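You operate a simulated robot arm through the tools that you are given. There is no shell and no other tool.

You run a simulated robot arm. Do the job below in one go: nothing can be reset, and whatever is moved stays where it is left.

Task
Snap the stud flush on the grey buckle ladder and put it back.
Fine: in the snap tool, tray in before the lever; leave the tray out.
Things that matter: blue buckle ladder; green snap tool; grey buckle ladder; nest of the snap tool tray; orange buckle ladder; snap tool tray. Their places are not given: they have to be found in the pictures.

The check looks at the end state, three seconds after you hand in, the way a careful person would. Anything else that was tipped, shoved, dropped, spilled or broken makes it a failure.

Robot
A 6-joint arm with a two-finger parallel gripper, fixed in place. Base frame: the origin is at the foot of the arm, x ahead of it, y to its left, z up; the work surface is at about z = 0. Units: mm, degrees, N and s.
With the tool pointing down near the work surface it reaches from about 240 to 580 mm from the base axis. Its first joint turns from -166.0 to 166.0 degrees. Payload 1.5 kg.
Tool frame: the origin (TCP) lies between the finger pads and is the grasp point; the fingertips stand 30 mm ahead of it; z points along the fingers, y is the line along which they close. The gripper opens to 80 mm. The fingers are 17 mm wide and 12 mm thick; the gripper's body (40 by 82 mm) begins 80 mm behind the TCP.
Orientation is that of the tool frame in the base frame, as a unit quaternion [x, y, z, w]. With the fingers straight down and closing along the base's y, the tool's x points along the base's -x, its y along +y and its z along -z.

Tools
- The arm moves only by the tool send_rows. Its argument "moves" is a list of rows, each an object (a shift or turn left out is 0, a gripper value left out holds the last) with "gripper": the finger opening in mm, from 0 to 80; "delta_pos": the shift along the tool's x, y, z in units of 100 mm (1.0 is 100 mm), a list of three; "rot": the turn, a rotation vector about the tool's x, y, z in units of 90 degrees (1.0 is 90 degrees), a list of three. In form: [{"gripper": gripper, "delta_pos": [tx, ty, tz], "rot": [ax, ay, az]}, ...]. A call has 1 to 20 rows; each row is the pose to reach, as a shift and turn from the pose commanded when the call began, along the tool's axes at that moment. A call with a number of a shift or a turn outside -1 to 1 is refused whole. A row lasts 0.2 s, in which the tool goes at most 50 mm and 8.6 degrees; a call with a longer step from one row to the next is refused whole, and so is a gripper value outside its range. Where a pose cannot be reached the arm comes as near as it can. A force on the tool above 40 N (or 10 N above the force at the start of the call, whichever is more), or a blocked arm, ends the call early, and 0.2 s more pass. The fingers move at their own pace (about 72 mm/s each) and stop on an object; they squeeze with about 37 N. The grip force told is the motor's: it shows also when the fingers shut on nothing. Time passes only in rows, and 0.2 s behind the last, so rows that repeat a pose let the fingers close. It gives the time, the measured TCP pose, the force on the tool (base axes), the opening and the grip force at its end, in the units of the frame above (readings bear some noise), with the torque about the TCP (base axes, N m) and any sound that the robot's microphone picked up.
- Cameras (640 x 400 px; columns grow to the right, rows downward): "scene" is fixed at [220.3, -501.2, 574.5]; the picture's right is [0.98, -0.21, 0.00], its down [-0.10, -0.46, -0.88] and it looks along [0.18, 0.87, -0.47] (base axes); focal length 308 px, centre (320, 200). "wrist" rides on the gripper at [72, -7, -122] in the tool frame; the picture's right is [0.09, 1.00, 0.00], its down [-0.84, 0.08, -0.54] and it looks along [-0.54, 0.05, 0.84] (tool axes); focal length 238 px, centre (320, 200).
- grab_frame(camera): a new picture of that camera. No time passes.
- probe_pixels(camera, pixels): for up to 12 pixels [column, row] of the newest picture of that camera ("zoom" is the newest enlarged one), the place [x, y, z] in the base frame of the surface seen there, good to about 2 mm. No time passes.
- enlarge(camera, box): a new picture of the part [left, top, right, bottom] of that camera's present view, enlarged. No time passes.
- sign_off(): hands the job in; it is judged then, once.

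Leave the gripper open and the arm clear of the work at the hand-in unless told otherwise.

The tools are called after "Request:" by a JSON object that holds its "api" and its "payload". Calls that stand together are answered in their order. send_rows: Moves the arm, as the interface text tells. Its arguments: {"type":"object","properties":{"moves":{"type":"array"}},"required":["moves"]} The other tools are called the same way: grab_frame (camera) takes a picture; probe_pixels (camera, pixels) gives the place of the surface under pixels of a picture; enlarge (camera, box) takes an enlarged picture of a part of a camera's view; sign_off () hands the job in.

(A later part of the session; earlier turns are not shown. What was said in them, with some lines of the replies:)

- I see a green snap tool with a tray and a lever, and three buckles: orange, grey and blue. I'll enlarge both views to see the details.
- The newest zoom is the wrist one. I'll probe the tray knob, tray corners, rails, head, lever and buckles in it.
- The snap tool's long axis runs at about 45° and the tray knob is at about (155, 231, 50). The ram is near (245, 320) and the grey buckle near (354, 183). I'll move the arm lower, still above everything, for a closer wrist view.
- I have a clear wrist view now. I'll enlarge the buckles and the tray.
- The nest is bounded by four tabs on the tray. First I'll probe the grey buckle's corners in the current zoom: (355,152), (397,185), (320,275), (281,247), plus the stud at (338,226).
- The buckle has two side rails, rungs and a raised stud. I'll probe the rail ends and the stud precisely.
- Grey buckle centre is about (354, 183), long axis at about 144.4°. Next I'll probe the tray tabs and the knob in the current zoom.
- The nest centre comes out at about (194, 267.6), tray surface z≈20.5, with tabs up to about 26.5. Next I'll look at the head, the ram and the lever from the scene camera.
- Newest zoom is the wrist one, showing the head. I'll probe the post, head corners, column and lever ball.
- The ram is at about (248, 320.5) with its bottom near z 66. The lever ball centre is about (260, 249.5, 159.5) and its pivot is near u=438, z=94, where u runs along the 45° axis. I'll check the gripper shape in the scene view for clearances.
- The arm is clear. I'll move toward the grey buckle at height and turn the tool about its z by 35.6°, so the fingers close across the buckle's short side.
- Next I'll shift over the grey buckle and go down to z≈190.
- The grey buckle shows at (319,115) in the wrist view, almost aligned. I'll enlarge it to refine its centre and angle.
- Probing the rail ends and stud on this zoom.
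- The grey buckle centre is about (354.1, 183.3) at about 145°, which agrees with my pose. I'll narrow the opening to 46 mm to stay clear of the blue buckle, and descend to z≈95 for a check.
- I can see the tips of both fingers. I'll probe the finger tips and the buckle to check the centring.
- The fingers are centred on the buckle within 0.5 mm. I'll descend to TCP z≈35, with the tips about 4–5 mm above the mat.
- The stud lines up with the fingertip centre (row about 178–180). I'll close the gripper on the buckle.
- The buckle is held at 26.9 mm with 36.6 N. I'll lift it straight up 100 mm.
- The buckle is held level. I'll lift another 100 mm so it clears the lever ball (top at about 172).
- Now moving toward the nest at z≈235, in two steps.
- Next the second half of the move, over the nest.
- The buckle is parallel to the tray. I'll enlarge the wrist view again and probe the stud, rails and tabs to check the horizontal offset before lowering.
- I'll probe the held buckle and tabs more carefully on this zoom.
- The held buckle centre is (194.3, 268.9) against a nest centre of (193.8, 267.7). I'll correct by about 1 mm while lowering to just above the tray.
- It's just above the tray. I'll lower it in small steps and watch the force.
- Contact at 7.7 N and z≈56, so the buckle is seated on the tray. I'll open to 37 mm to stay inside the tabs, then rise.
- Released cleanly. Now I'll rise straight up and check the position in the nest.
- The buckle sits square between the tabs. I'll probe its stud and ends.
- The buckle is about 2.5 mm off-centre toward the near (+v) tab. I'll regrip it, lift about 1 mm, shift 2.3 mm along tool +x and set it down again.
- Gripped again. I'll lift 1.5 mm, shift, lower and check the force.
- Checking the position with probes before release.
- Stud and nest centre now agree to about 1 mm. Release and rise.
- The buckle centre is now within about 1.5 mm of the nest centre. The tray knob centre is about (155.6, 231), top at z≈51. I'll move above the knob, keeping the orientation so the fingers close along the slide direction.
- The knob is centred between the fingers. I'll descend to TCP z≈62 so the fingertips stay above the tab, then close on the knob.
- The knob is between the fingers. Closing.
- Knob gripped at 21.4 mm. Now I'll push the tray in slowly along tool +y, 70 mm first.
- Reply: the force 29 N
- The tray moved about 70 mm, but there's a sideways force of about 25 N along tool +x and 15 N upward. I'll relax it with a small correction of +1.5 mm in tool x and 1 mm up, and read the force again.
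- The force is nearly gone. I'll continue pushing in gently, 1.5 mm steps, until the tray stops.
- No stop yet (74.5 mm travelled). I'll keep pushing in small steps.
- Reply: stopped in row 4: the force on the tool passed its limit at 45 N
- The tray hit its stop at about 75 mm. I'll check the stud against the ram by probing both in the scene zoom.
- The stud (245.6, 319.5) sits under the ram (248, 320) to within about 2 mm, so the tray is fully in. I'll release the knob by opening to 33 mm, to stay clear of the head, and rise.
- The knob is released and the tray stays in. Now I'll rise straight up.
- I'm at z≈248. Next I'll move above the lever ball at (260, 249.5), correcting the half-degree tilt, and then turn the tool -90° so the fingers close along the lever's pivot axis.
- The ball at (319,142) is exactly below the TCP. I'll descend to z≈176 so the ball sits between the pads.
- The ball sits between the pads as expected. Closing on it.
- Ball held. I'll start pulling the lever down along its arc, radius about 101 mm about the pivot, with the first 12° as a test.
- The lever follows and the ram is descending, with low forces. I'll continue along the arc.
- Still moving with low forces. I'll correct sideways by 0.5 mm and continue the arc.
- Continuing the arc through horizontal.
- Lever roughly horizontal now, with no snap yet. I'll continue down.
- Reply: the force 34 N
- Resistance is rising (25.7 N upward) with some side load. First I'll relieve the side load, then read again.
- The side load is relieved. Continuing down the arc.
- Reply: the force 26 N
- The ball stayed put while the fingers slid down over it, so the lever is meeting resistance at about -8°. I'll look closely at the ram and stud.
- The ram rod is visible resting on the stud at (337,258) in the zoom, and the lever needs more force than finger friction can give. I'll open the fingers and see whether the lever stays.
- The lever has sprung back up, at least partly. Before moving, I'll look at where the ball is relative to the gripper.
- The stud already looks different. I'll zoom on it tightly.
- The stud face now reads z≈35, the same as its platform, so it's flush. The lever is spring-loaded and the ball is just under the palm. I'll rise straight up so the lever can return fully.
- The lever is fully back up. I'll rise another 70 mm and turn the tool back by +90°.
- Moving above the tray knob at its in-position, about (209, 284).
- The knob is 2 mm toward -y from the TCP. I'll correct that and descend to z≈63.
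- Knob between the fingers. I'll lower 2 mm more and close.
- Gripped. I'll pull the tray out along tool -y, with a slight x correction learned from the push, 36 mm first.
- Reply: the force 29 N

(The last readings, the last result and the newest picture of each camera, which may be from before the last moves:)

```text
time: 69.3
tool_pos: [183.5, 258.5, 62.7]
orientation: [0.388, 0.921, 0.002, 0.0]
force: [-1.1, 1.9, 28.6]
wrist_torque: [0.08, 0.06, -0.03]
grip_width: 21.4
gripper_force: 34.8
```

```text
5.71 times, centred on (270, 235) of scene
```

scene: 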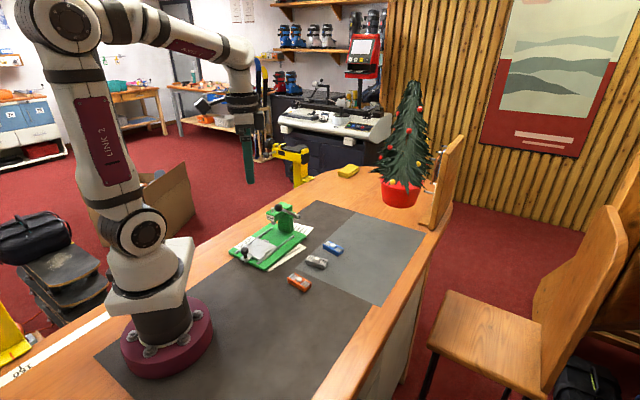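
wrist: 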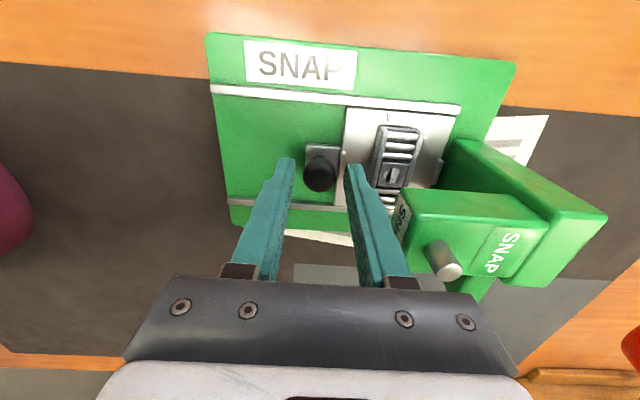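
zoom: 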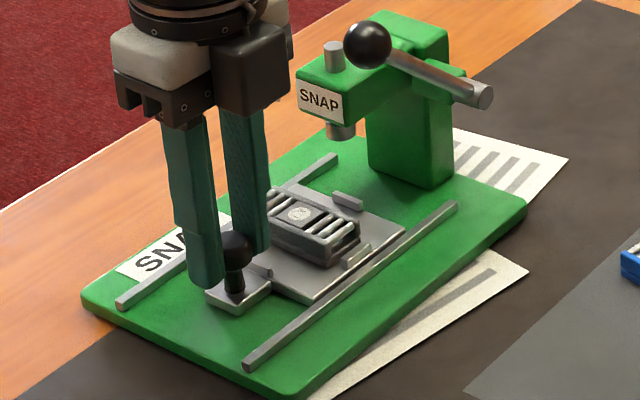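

Sideways is fine, but the tool is pressing down with 28 N. I'll ease it up by 1.3 mm, then continue pulling.

Request:
{"api": "send_rows", "payload": {"moves": [{"gripper": 15, "delta_pos": [0, 0, -0.007]}, {"delta_pos": [0, 0, -0.013]}, {"delta_pos": [0, 0, -0.013]}]}}

```text
time: 70.1
tool_pos: [183.1, 256.3, 62.5]
orientation: [0.388, 0.922, -0.001, 0.0]
force: [-9.6, 7.4, -0.8]
wrist_torque: [0.49, 0.41, 0.11]
grip_width: 21.5
gripper_force: 33.9
```

Continuing the pull, 30 mm more.

Request:
{"api": "send_rows", "payload": {"moves": [{"gripper": 15, "delta_pos": [0.004, -0.03, 0]}, {"delta_pos": [0.004, -0.08, -0.001]}, {"delta_pos": [0.003, -0.14, -0.002]}, {"delta_pos": [0.002, -0.2, -0.003]}, {"delta_pos": [0.001, -0.25, -0.004]}, {"delta_pos": [0.0, -0.3, -0.005]}, {"delta_pos": [0.0, -0.3, -0.005]}]}}

```text
time: 71.7
tool_pos: [161.5, 236.6, 64.8]
orientation: [0.388, 0.922, 0.0, -0.001]
force: [4.2, -4.3, -0.3]
wrist_torque: [-0.07, -0.2, -0.04]
grip_width: 21.3
gripper_force: 34.6
```

About 8 mm left. I'll pull slowly to the out stop.

Request:
{"api": "send_rows", "payload": {"moves": [{"gripper": 15, "delta_pos": [0.002, -0.02, 0]}, {"delta_pos": [0.002, -0.04, 0]}, {"delta_pos": [0.001, -0.055, 0]}, {"delta_pos": [0.001, -0.065, 0]}, {"delta_pos": [0.001, -0.075, 0]}, {"delta_pos": [0.001, -0.085, 0]}, {"delta_pos": [0.001, -0.085, 0]}]}}

Request:
{"api": "enlarge", "payload": {"camera": "scene", "box": [220, 200, 310, 280]}}

```text
time: 73.3
tool_pos: [156.5, 231.6, 64.9]
orientation: [0.389, 0.921, 0.001, 0.0]
force: [-4.5, 5.2, -0.4]
wrist_torque: [0.33, 0.17, 0.11]
grip_width: 21.2
gripper_force: 35.3
```

```text
5.00 times, centred on (265, 240) of scene
```

zoom: 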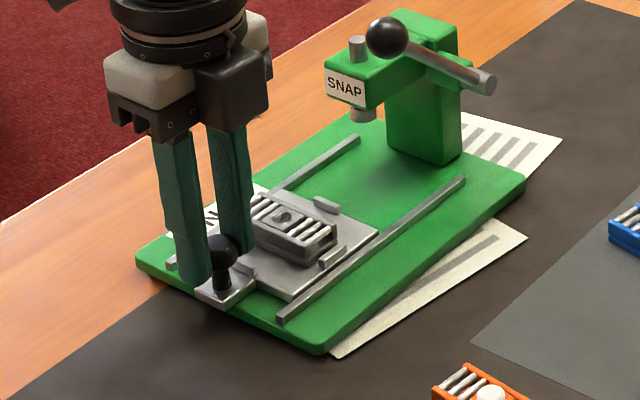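

Nearly at the original out position (u≈274). I'll nudge it 2 mm further to meet the out stop if there is one.

Request:
{"api": "send_rows", "payload": {"moves": [{"gripper": 15, "delta_pos": [0.003, -0.007, 0]}, {"delta_pos": [0.003, -0.014, 0]}, {"delta_pos": [0.003, -0.014, 0]}]}}

```text
time: 74.1
tool_pos: [155.2, 230.2, 64.0]
orientation: [0.389, 0.921, 0.002, 0.001]
force: [9.7, 6.2, -1.0]
wrist_torque: [0.14, -0.33, -0.06]
grip_width: 21.4
gripper_force: 33.8
```

An 11 N pull-back along u means the tray is at its out stop. I'll release and rise.

Request:
{"api": "send_rows", "payload": {"moves": [{"gripper": 36, "delta_pos": [0, 0.004, 0]}, {"gripper": 36, "delta_pos": [0, 0.004, 0]}, {"gripper": 36, "delta_pos": [0, 0.004, 0]}, {"delta_pos": [0, 0, -0.15]}, {"delta_pos": [0, 0, -0.4]}, {"delta_pos": [0, 0, -0.65]}, {"delta_pos": [0, 0, -0.87]}, {"delta_pos": [0, 0, -0.87]}]}}

Request:
{"api": "grab_frame", "payload": {"camera": "wrist"}}

Request:
{"api": "enlarge", "payload": {"camera": "wrist", "box": [290, 70, 430, 190]}}

```text
time: 75.9
tool_pos: [154.8, 231.0, 152.8]
orientation: [0.388, 0.922, 0.0, 0.0]
force: [-0.4, -0.1, 0.4]
wrist_torque: [0.0, 0.04, 0.03]
grip_width: 35.8
gripper_force: 0.0
```

```text
taken
```

wrist: 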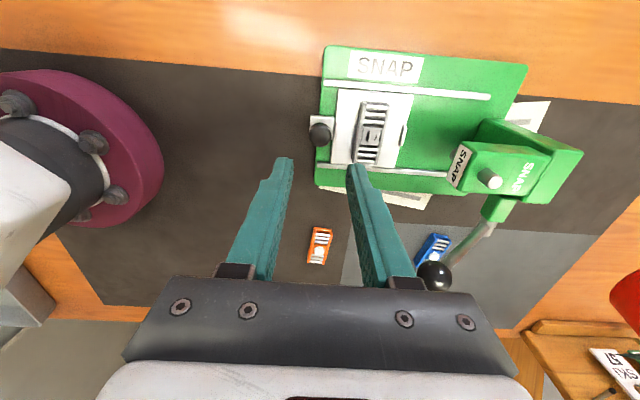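

```text
3.33 times, centred on (360, 130) of wrist
```

zoom: 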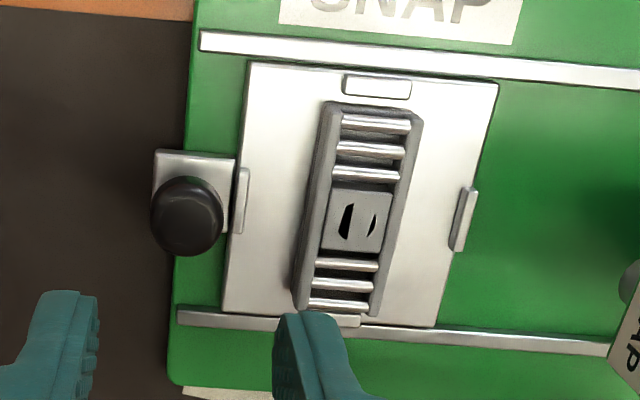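

The stud is flush and the tray is out. I'll probe the buckle's ends to pick it up accurately.

Request:
{"api": "probe_pixels", "payload": {"camera": "zoom", "pixels": [[331, 112], [414, 118], [303, 302], [374, 308], [357, 222], [377, 88], [240, 200], [463, 220], [335, 319], [316, 210], [397, 210], [345, 215]]}}

```text
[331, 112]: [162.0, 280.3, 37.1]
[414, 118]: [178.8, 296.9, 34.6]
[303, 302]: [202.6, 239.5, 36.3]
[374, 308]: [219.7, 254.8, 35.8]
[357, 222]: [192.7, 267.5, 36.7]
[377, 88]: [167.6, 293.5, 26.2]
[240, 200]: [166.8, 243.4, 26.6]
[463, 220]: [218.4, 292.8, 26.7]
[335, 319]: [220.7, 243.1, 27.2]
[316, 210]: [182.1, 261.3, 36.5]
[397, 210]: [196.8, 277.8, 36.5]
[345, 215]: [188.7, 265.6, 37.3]
```

The buckle centre is about (191.5, 267.8). I'll move over it and partly descend.

Request:
{"api": "send_rows", "payload": {"moves": [{"gripper": 38, "delta_pos": [0.002, 0.15, 0]}, {"delta_pos": [0.004, 0.3, 0]}, {"delta_pos": [0.006, 0.45, 0]}, {"delta_pos": [0.007, 0.52, 0]}, {"delta_pos": [0.007, 0.52, 0.2]}, {"delta_pos": [0.007, 0.52, 0.4]}, {"delta_pos": [0.007, 0.52, 0.4]}]}}

Request:
{"api": "grab_frame", "payload": {"camera": "wrist"}}

Request:
{"api": "enlarge", "payload": {"camera": "wrist", "box": [250, 80, 390, 200]}}

```text
time: 77.5
tool_pos: [192.0, 268.2, 111.2]
orientation: [0.388, 0.922, 0.001, 0.0]
force: [0.3, 0.7, -0.2]
wrist_torque: [0.0, 0.0, 0.01]
grip_width: 37.9
gripper_force: 0.0
```

```text
taken
```

wrist: 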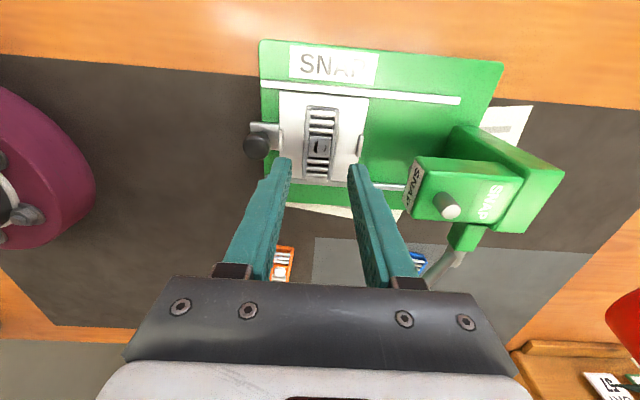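

```text
3.33 times, centred on (320, 140) of wrist
```

zoom: 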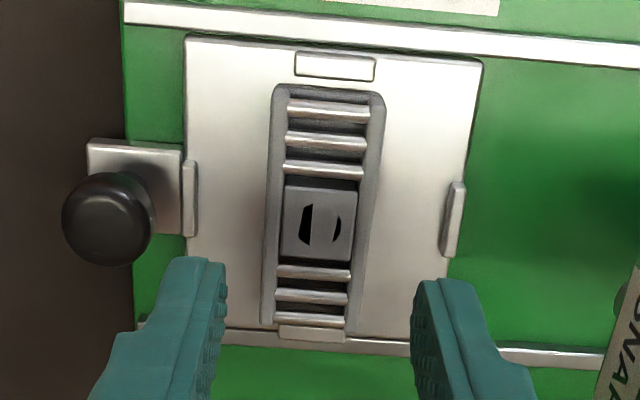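

Aligned within about 1.5 mm in x. I'll correct that and descend to z≈57.

Request:
{"api": "send_rows", "payload": {"moves": [{"gripper": 38, "delta_pos": [0.012, 0, 0.15]}, {"delta_pos": [0.012, 0, 0.3]}, {"delta_pos": [0.012, 0, 0.43]}, {"delta_pos": [0.012, 0, 0.5]}, {"delta_pos": [0.012, 0, 0.54]}, {"delta_pos": [0.012, 0, 0.54]}]}}

Request:
{"api": "enlarge", "payload": {"camera": "scene", "box": [235, 220, 295, 265]}}

Request:
{"api": "grab_frame", "payload": {"camera": "wrist"}}

```text
time: 78.9
tool_pos: [190.9, 268.2, 56.2]
orientation: [0.388, 0.922, -0.001, -0.001]
force: [0.4, 0.4, 0.3]
wrist_torque: [-0.01, -0.02, 0.0]
grip_width: 38.1
gripper_force: 0.1
```

```text
8.89 times, centred on (265, 242) of scene
```

zoom: 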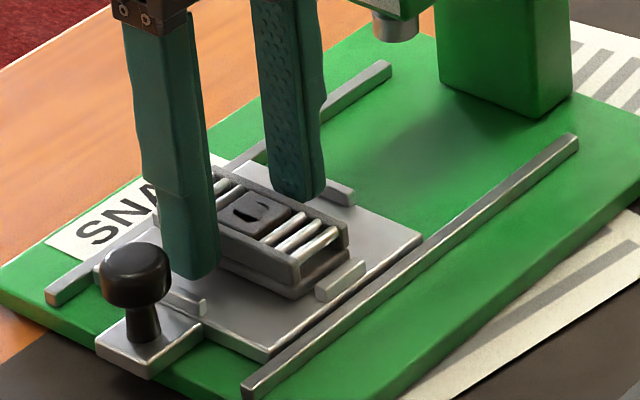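

```text
taken
```

wrist: 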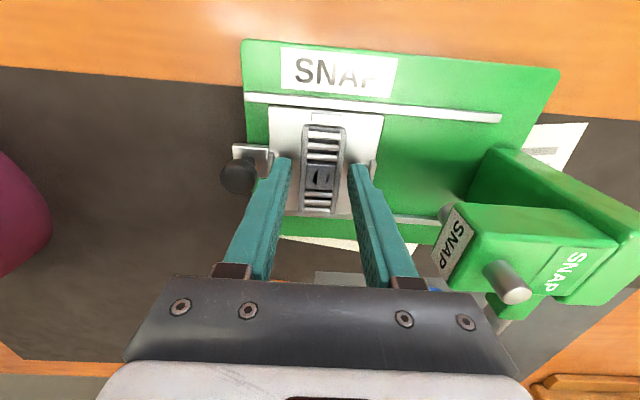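

Everything is aligned. I'll close on the buckle, then lift.

Request:
{"api": "send_rows", "payload": {"moves": [{"gripper": 20, "delta_pos": [0, 0, 0]}, {"gripper": 20}, {"gripper": 20}, {"gripper": 20}]}}

Request:
{"api": "grab_frame", "payload": {"camera": "wrist"}}

Request:
{"api": "enlarge", "payload": {"camera": "wrist", "box": [260, 90, 380, 230]}}

```text
time: 79.9
tool_pos: [189.3, 268.7, 56.4]
orientation: [0.388, 0.922, 0.0, 0.0]
force: [-0.3, -0.5, -0.6]
wrist_torque: [-0.02, 0.04, 0.01]
grip_width: 26.9
gripper_force: 36.6
```

```text
taken
```

wrist: 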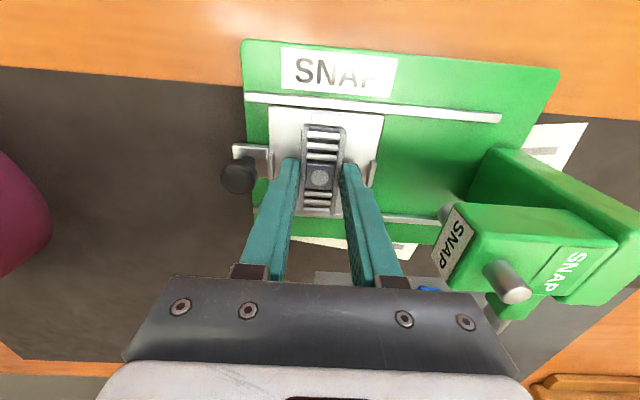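

```text
2.86 times, centred on (320, 160) of wrist
```

zoom: 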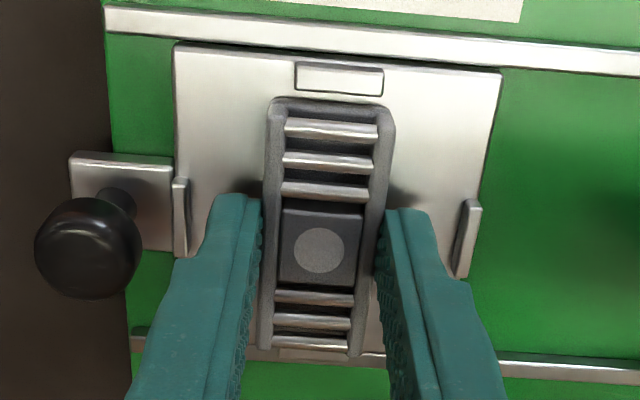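

Held at 26.9 mm with the stud flush. I'll lift straight up in two steps to clear the lever.

Request:
{"api": "send_rows", "payload": {"moves": [{"gripper": 20, "delta_pos": [0, 0, -0.05]}, {"delta_pos": [0, 0, -0.15]}, {"delta_pos": [0, 0, -0.35]}, {"delta_pos": [0, 0, -0.6]}, {"delta_pos": [0, 0, -0.85]}, {"delta_pos": [0, 0, -1.0]}, {"delta_pos": [0, 0, -1.0]}]}}

Request:
{"api": "send_rows", "payload": {"moves": [{"gripper": 20, "delta_pos": [0, 0, -0.2]}, {"delta_pos": [0, 0, -0.45]}, {"delta_pos": [0, 0, -0.7]}, {"delta_pos": [0, 0, -0.8]}, {"delta_pos": [0, 0, -0.8]}]}}

Request:
{"api": "enlarge", "payload": {"camera": "scene", "box": [210, 150, 350, 290]}}

```text
time: 81.5
tool_pos: [191.0, 267.9, 158.0]
orientation: [0.388, 0.922, 0.0, 0.0]
force: [-0.4, 0.5, -0.7]
wrist_torque: [-0.01, -0.01, -0.04]
grip_width: 26.7
gripper_force: 36.7
```

```text
time: 82.7
tool_pos: [190.3, 269.2, 237.8]
orientation: [0.388, 0.922, 0.0, 0.0]
force: [0.0, -0.1, 0.1]
wrist_torque: [0.0, 0.03, -0.01]
grip_width: 26.9
gripper_force: 37.4
```

```text
2.86 times, centred on (280, 220) of scene
```

zoom: 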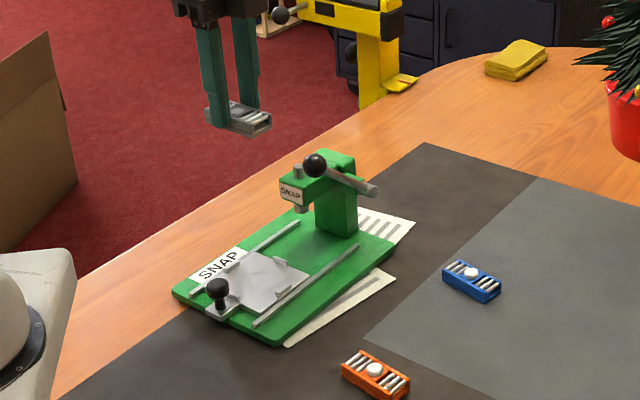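

The buckle is held clear and the snap tool looks undisturbed. I'll move back toward the grey buckle's original place, turning -10.4°.

Request:
{"api": "send_rows", "payload": {"moves": [{"gripper": 20, "delta_pos": [-0.15, 0.05, 0], "rot": [0, 0, -0.02]}, {"delta_pos": [-0.35, 0.115, 0], "rot": [0, 0, -0.05]}, {"delta_pos": [-0.55, 0.18, 0], "rot": [0, 0, -0.08]}, {"delta_pos": [-0.75, 0.245, 0], "rot": [0, 0, -0.1]}, {"delta_pos": [-0.9, 0.295, 0], "rot": [0, 0, -0.1156]}, {"delta_pos": [-0.9, 0.295, 0], "rot": [0, 0, -0.1156]}]}}

```text
time: 84.1
tool_pos: [274.3, 224.8, 239.8]
orientation: [0.304, 0.953, 0.0, 0.0]
force: [-0.2, 0.3, -1.3]
wrist_torque: [-0.03, 0.01, -0.03]
grip_width: 26.8
gripper_force: 36.7
```

Second half of the move, then partial descent.

Request:
{"api": "send_rows", "payload": {"moves": [{"gripper": 20, "delta_pos": [-0.2, 0.028, 0]}, {"delta_pos": [-0.45, 0.062, 0]}, {"delta_pos": [-0.7, 0.097, 0]}, {"delta_pos": [-0.89, 0.123, 0]}, {"delta_pos": [-0.89, 0.123, 0.2]}, {"delta_pos": [-0.89, 0.123, 0.45]}, {"delta_pos": [-0.89, 0.123, 0.7]}, {"delta_pos": [-0.89, 0.123, 0.9]}, {"delta_pos": [-0.89, 0.123, 1.0]}, {"delta_pos": [-0.89, 0.123, 1.0]}]}}

Request:
{"api": "grab_frame", "payload": {"camera": "wrist"}}

Request:
{"api": "enlarge", "payload": {"camera": "wrist", "box": [250, 100, 390, 230]}}

```text
time: 86.3
tool_pos: [352.9, 183.7, 136.3]
orientation: [0.303, 0.953, 0.001, 0.001]
force: [0.5, -0.1, -0.7]
wrist_torque: [0.01, 0.0, -0.03]
grip_width: 26.9
gripper_force: 37.3
```

```text
taken
```

wrist: 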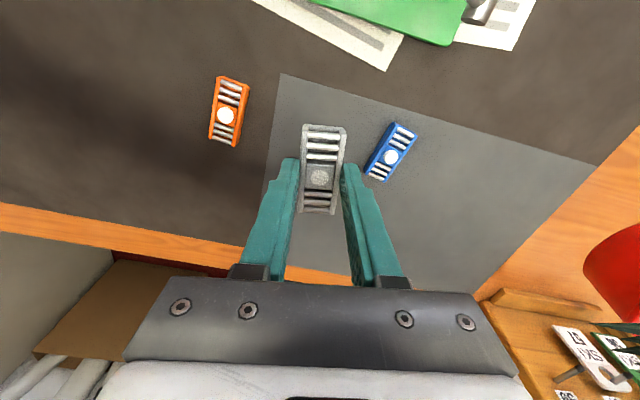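

```text
3.08 times, centred on (320, 165) of wrist
```

zoom: 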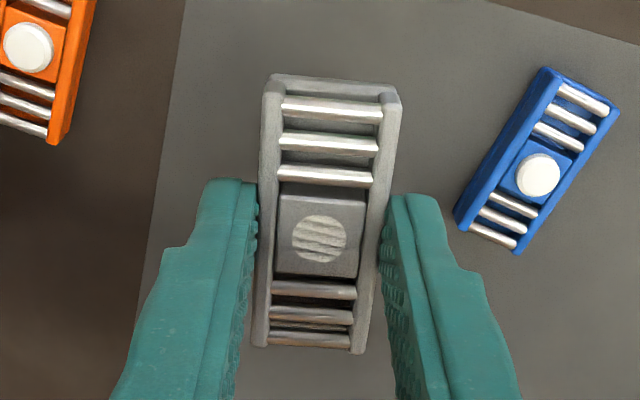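

The pose matches the first lift picture very closely. I'll probe the buckle's ends for the exact horizontal position.

Request:
{"api": "probe_pixels", "payload": {"camera": "zoom", "pixels": [[275, 90], [390, 98], [263, 335], [357, 342], [320, 240], [267, 180], [385, 190], [320, 225], [305, 240], [335, 240], [262, 300], [363, 300]]}}

```text
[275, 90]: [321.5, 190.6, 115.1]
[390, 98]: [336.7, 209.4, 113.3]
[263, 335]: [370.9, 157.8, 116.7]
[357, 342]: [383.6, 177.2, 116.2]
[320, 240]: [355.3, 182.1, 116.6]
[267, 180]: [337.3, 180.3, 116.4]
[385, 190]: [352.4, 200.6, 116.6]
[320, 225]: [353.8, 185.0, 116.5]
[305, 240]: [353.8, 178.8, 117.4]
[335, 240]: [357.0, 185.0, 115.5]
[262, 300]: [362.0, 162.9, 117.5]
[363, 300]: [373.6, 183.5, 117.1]
```

The held buckle is within 1 mm of its original spot, and the stud reads level with the rails. I'll lower to about z 50 with a 0.8 mm correction and check again.

Request:
{"api": "send_rows", "payload": {"moves": [{"gripper": 20, "delta_pos": [-0.008, 0, 0.2]}, {"delta_pos": [-0.008, 0, 0.4]}, {"delta_pos": [-0.008, 0, 0.6]}, {"delta_pos": [-0.008, 0, 0.75]}, {"delta_pos": [-0.008, 0, 0.85]}, {"delta_pos": [-0.008, 0, 0.85]}]}}

Request:
{"api": "grab_frame", "payload": {"camera": "wrist"}}

Request:
{"api": "enlarge", "payload": {"camera": "wrist", "box": [250, 100, 390, 230]}}

Request:
{"api": "probe_pixels", "payload": {"camera": "zoom", "pixels": [[275, 90], [390, 98], [263, 335], [357, 342], [320, 240], [267, 180], [385, 190], [320, 225], [305, 240], [335, 240], [262, 300], [363, 300]]}}

```text
time: 87.7
tool_pos: [354.4, 180.7, 50.9]
orientation: [0.303, 0.953, 0.0, 0.001]
force: [0.0, -0.5, -0.8]
wrist_torque: [0.04, 0.01, -0.02]
grip_width: 27.1
gripper_force: 37.3
```

```text
taken
```

wrist: 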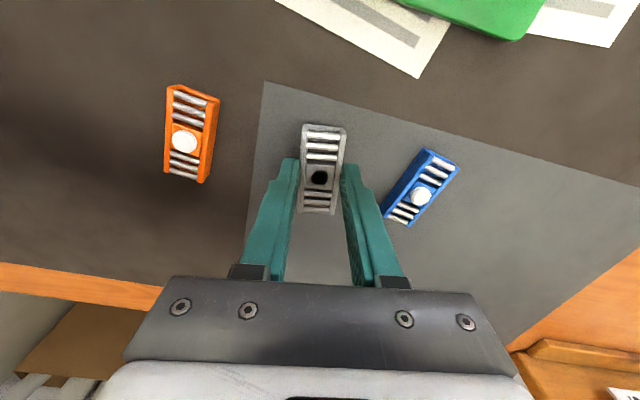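

```text
3.08 times, centred on (320, 165) of wrist
```

zoom: 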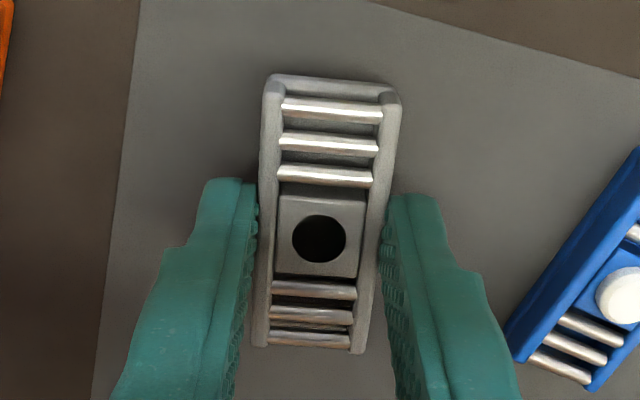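

```text
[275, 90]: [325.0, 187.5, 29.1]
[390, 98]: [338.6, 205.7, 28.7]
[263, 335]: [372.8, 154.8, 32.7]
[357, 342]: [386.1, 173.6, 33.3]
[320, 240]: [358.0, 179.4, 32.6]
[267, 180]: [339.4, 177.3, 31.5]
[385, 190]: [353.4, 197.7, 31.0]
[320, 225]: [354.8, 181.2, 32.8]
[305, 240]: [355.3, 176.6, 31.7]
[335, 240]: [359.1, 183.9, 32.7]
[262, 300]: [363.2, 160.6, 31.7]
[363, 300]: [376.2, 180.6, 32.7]
```

At this height the buckle drifted to (355.6, 180.4). I'll correct by +2.9 mm in tool x and +1.5 mm in tool y, and recheck before touchdown.

Request:
{"api": "send_rows", "payload": {"moves": [{"gripper": 20, "delta_pos": [0.015, 0.008, 0.02]}, {"delta_pos": [0.029, 0.015, 0.06]}, {"delta_pos": [0.029, 0.015, 0.09]}, {"delta_pos": [0.029, 0.015, 0.09]}, {"delta_pos": [0.029, 0.015, 0.09]}]}}

Request:
{"api": "grab_frame", "payload": {"camera": "wrist"}}

Request:
{"api": "enlarge", "payload": {"camera": "wrist", "box": [250, 100, 390, 230]}}

Request:
{"api": "probe_pixels", "payload": {"camera": "zoom", "pixels": [[275, 95], [390, 101], [263, 335], [357, 342], [320, 240], [267, 180], [385, 190], [320, 225], [305, 240], [335, 240], [262, 300], [363, 300]]}}

```text
time: 88.9
tool_pos: [353.6, 184.8, 43.3]
orientation: [0.304, 0.953, 0.0, 0.0]
force: [-0.5, 0.3, -0.9]
wrist_torque: [0.02, 0.03, -0.01]
grip_width: 26.8
gripper_force: 37.4
```

```text
taken
```

wrist: 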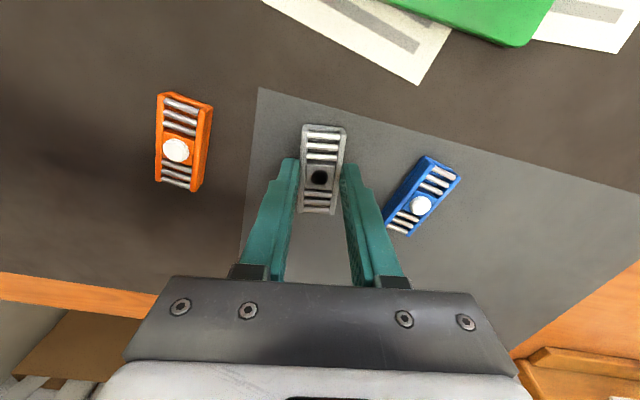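

```text
3.08 times, centred on (320, 165) of wrist
```

zoom: 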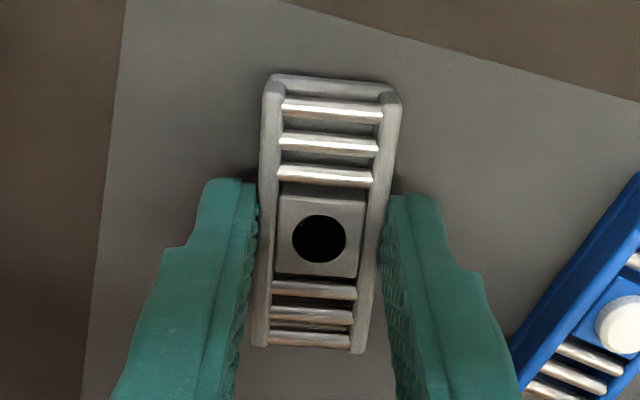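

```text
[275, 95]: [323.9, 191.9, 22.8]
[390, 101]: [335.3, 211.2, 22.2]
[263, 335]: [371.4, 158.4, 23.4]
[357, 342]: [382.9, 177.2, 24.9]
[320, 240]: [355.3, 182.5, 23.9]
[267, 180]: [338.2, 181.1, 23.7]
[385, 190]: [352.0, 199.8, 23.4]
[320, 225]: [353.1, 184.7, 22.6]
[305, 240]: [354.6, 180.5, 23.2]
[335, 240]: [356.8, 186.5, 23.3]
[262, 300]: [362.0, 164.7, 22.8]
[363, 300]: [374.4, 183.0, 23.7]
```

The centre is (353.4, 184.7), target (354.1, 183.3), with about 6.3 mm to go. I'll make a small correction and lower the rest gently.

Request:
{"api": "send_rows", "payload": {"moves": [{"gripper": 20, "delta_pos": [-0.01, -0.006, 0.02]}, {"delta_pos": [-0.01, -0.006, 0.04]}, {"delta_pos": [-0.01, -0.006, 0.055]}, {"delta_pos": [-0.01, -0.006, 0.055]}, {"delta_pos": [-0.01, -0.006, 0.055]}]}}

Request:
{"api": "grab_frame", "payload": {"camera": "wrist"}}

Request:
{"api": "enlarge", "payload": {"camera": "wrist", "box": [250, 100, 390, 230]}}

Request:
{"api": "probe_pixels", "payload": {"camera": "zoom", "pixels": [[275, 95], [390, 101], [263, 335], [357, 342], [320, 240], [267, 180], [385, 190], [320, 225], [305, 240], [335, 240], [262, 300], [363, 300]]}}

```text
time: 90.1
tool_pos: [353.8, 184.3, 38.1]
orientation: [0.303, 0.953, 0.0, 0.0]
force: [-0.1, -0.6, -0.7]
wrist_torque: [-0.02, -0.02, -0.01]
grip_width: 26.9
gripper_force: 37.2
```

```text
taken
```

wrist: 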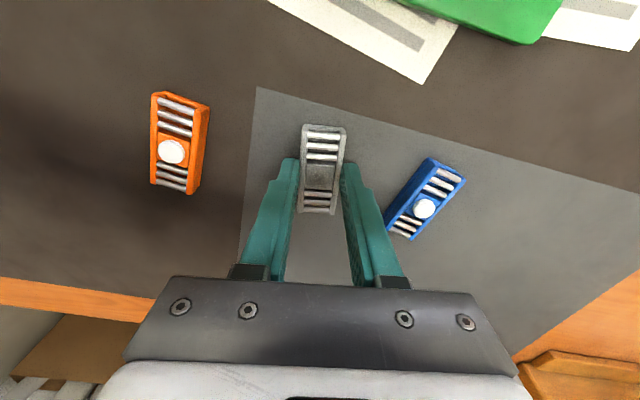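

```text
3.08 times, centred on (320, 165) of wrist
```

zoom: 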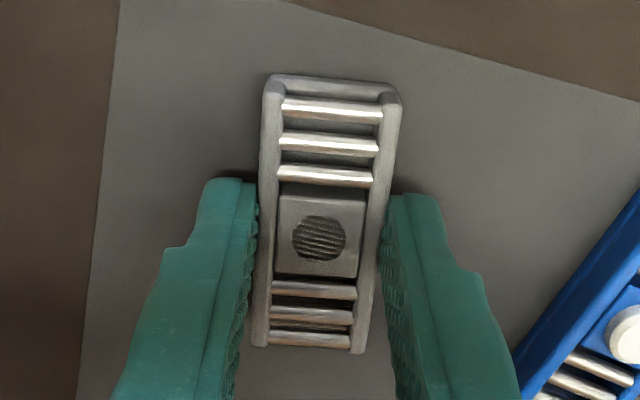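

```text
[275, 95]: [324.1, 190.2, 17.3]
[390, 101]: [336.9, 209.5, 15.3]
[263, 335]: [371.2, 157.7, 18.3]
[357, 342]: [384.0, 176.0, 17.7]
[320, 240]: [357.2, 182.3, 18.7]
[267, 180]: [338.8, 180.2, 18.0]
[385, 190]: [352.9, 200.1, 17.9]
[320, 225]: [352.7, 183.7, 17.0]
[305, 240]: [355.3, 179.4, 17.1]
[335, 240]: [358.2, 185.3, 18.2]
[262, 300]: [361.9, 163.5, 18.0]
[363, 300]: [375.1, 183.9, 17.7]
```

It's exactly on the original centre (354.05, 183.35) and about 1 mm above the mat. I'll lower the last bit gently to contact.

Request:
{"api": "send_rows", "payload": {"moves": [{"gripper": 20, "delta_pos": [0, 0, 0.005]}, {"delta_pos": [0, 0, 0.011]}, {"delta_pos": [0, 0, 0.011]}]}}

```text
time: 90.9
tool_pos: [354.0, 184.3, 36.4]
orientation: [0.303, 0.953, 0.001, 0.0]
force: [0.2, -0.4, 0.6]
wrist_torque: [0.01, 0.05, 0.0]
grip_width: 26.9
gripper_force: 37.3
```

Barely in contact. I'll lower a touch more.

Request:
{"api": "send_rows", "payload": {"moves": [{"gripper": 20, "delta_pos": [0, 0, 0.004]}, {"delta_pos": [0, 0, 0.008]}, {"delta_pos": [0, 0, 0.008]}]}}

```text
time: 91.7
tool_pos: [355.2, 184.1, 35.9]
orientation: [0.303, 0.953, 0.001, 0.0]
force: [-8.8, -1.6, 33.7]
wrist_torque: [-0.07, 0.31, -0.05]
grip_width: 27.0
gripper_force: 36.9
```

Firm contact at 33.7 N. I'll ease up 0.7 mm to unload it, then open to 44 mm.

Request:
{"api": "send_rows", "payload": {"moves": [{"gripper": 20, "delta_pos": [0, 0, -0.004]}, {"delta_pos": [0, 0, -0.007]}, {"delta_pos": [0, 0, -0.007]}]}}

```text
time: 92.5
tool_pos: [354.0, 183.6, 35.6]
orientation: [0.304, 0.953, 0.0, 0.0]
force: [2.6, 1.4, 7.2]
wrist_torque: [0.01, -0.14, 0.04]
grip_width: 26.7
gripper_force: 37.2
```

Light contact at 7 N. I'll open and then rise.

Request:
{"api": "send_rows", "payload": {"moves": [{"gripper": 44, "delta_pos": [0, 0, 0]}, {"gripper": 44}, {"gripper": 44}, {"gripper": 44, "delta_pos": [0, 0, -0.05]}, {"delta_pos": [0, 0, -0.2]}, {"delta_pos": [0, 0, -0.45]}, {"delta_pos": [0, 0, -0.7]}, {"delta_pos": [0, 0, -0.95]}, {"delta_pos": [0, 0, -1.0]}, {"delta_pos": [0, 0, -1.0]}]}}

Request:
{"api": "grab_frame", "payload": {"camera": "wrist"}}

Request:
{"api": "enlarge", "payload": {"camera": "wrist", "box": [270, 80, 370, 170]}}

Request:
{"api": "probe_pixels", "payload": {"camera": "wrist", "pixels": [[227, 118], [391, 158], [319, 125], [319, 140]]}}

```text
time: 94.7
tool_pos: [353.5, 184.4, 134.6]
orientation: [0.304, 0.953, 0.0, -0.001]
force: [0.0, -0.4, -0.5]
wrist_torque: [0.02, 0.02, -0.01]
grip_width: 44.0
gripper_force: 0.0
```

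```text
taken
```

wrist: 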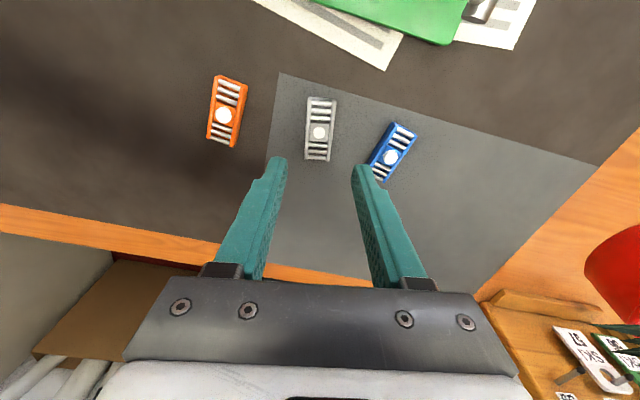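

```text
4.44 times, centred on (320, 125) of wrist
```

zoom: 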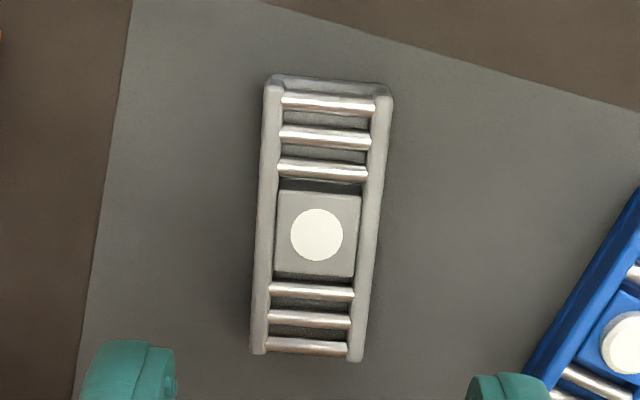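

```text
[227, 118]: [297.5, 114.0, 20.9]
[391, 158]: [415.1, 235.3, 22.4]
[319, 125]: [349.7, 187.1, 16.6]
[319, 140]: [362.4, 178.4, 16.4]
```

The buckle is back on the mat with its stud flush. I'll probe its ends and the stud height for a final check.

Request:
{"api": "probe_pixels", "payload": {"camera": "zoom", "pixels": [[273, 92], [384, 99], [259, 346], [355, 353], [317, 235], [305, 235], [329, 235], [285, 200], [350, 265], [263, 220], [369, 230], [340, 200]]}}

Request:
{"api": "enlarge", "payload": {"camera": "scene", "box": [210, 190, 370, 300]}}

```text
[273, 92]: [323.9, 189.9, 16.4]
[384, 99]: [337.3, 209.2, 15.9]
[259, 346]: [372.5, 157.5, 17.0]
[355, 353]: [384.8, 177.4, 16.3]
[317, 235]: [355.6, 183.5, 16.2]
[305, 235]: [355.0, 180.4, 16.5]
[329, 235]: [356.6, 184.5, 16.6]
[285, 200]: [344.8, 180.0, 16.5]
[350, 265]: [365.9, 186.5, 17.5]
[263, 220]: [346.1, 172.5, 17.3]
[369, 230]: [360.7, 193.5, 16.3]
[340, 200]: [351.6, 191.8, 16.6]
```

```text
3.64 times, centred on (290, 245) of scene
```

zoom: 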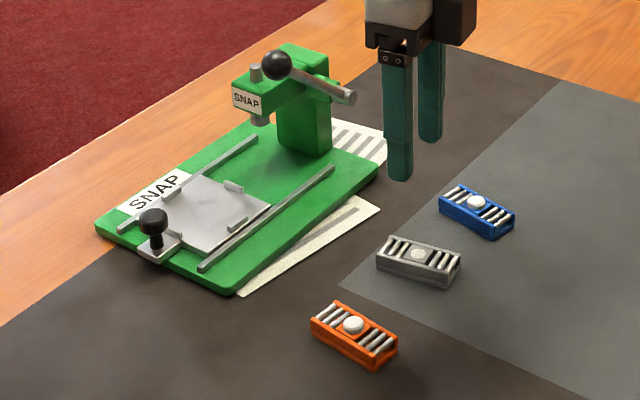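

All matches the starting picture: grey buckle at (354.6, 183.5) with the stud flush (z≈16.4, level with its platform), tray out, lever up, and orange and blue untouched. I'll raise the arm clear with the gripper open.

Request:
{"api": "send_rows", "payload": {"moves": [{"gripper": 60, "delta_pos": [0, 0, -0.2]}, {"gripper": 80, "delta_pos": [0, 0, -0.45]}, {"delta_pos": [0, 0, -0.7]}, {"delta_pos": [0, 0, -0.9]}, {"delta_pos": [0, 0, -1.0]}]}}

Request:
{"api": "send_rows", "payload": {"moves": [{"gripper": 80, "delta_pos": [0.2, -0.1, -0.2]}, {"delta_pos": [0.4, -0.2, -0.4]}, {"delta_pos": [0.6, -0.25, -0.6]}, {"delta_pos": [0.8, -0.25, -0.8]}, {"delta_pos": [0.9, -0.25, -0.9]}, {"delta_pos": [0.9, -0.25, -0.9]}]}}

Request:
{"api": "grab_frame", "payload": {"camera": "scene"}}

Request:
{"api": "enlarge", "payload": {"camera": "scene", "box": [210, 190, 370, 300]}}

```text
time: 95.9
tool_pos: [352.2, 186.0, 235.9]
orientation: [0.303, 0.953, 0.0, 0.0]
force: [0.1, -0.4, 0.3]
wrist_torque: [0.03, -0.01, 0.0]
grip_width: 79.8
gripper_force: 0.0
```

```text
time: 97.3
tool_pos: [265.1, 217.7, 324.3]
orientation: [0.303, 0.953, 0.001, 0.0]
force: [0.3, 0.7, 0.5]
wrist_torque: [0.03, 0.01, 0.03]
grip_width: 80.1
gripper_force: 0.1
```

```text
taken
```

scene: 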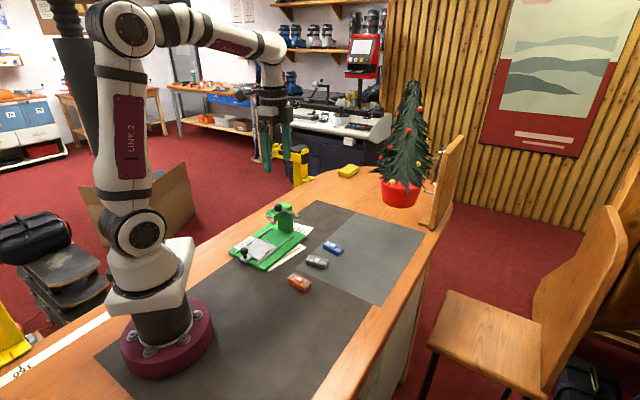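

```text
3.64 times, centred on (290, 245) of scene
```

zoom: 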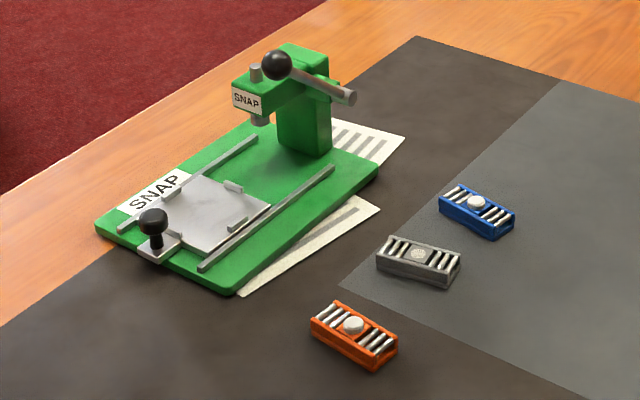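

The final picture matches the start: the grey buckle is back in place with its stud flush, the tray is out, the lever is up, and nothing else has moved. The gripper is open and the arm is clear, so I'm handing in.

Request:
{"api": "sign_off", "payload": {}}

```text
The job is handed in.
```

The stud on the grey buckle ladder is snapped flush, and the buckle is back where it started. I've handed the job in; no verdict has come back yet.

- **Stud:** its face now reads z≈16.4, level with the platform around it. Before, it stood at about 21.5.
- **Buckle position:** its centre probed at (354.6, 183.5), against (354.1, 183.3) at the start, with the angle within about 1°.
- **Snap tool:** I pushed the tray fully in to its stop before pulling the lever. The lever sprang back up, and the tray is pulled out to its out stop, about 1 mm further out than I found it.
- **Force on the mat:** I pressed the buckle down with about 34 N for a moment while setting it down, then eased off before releasing it.
- **Everything else:** the orange and blue buckles and the snap tool base look unmoved in the final picture. The gripper is open and the arm is clear.

The lever needed more force than expected at the bottom of its stroke, and the fingers slid down over the ball there. The microphone reported no click, so the evidence that it snapped is the probed stud height and the pictures.
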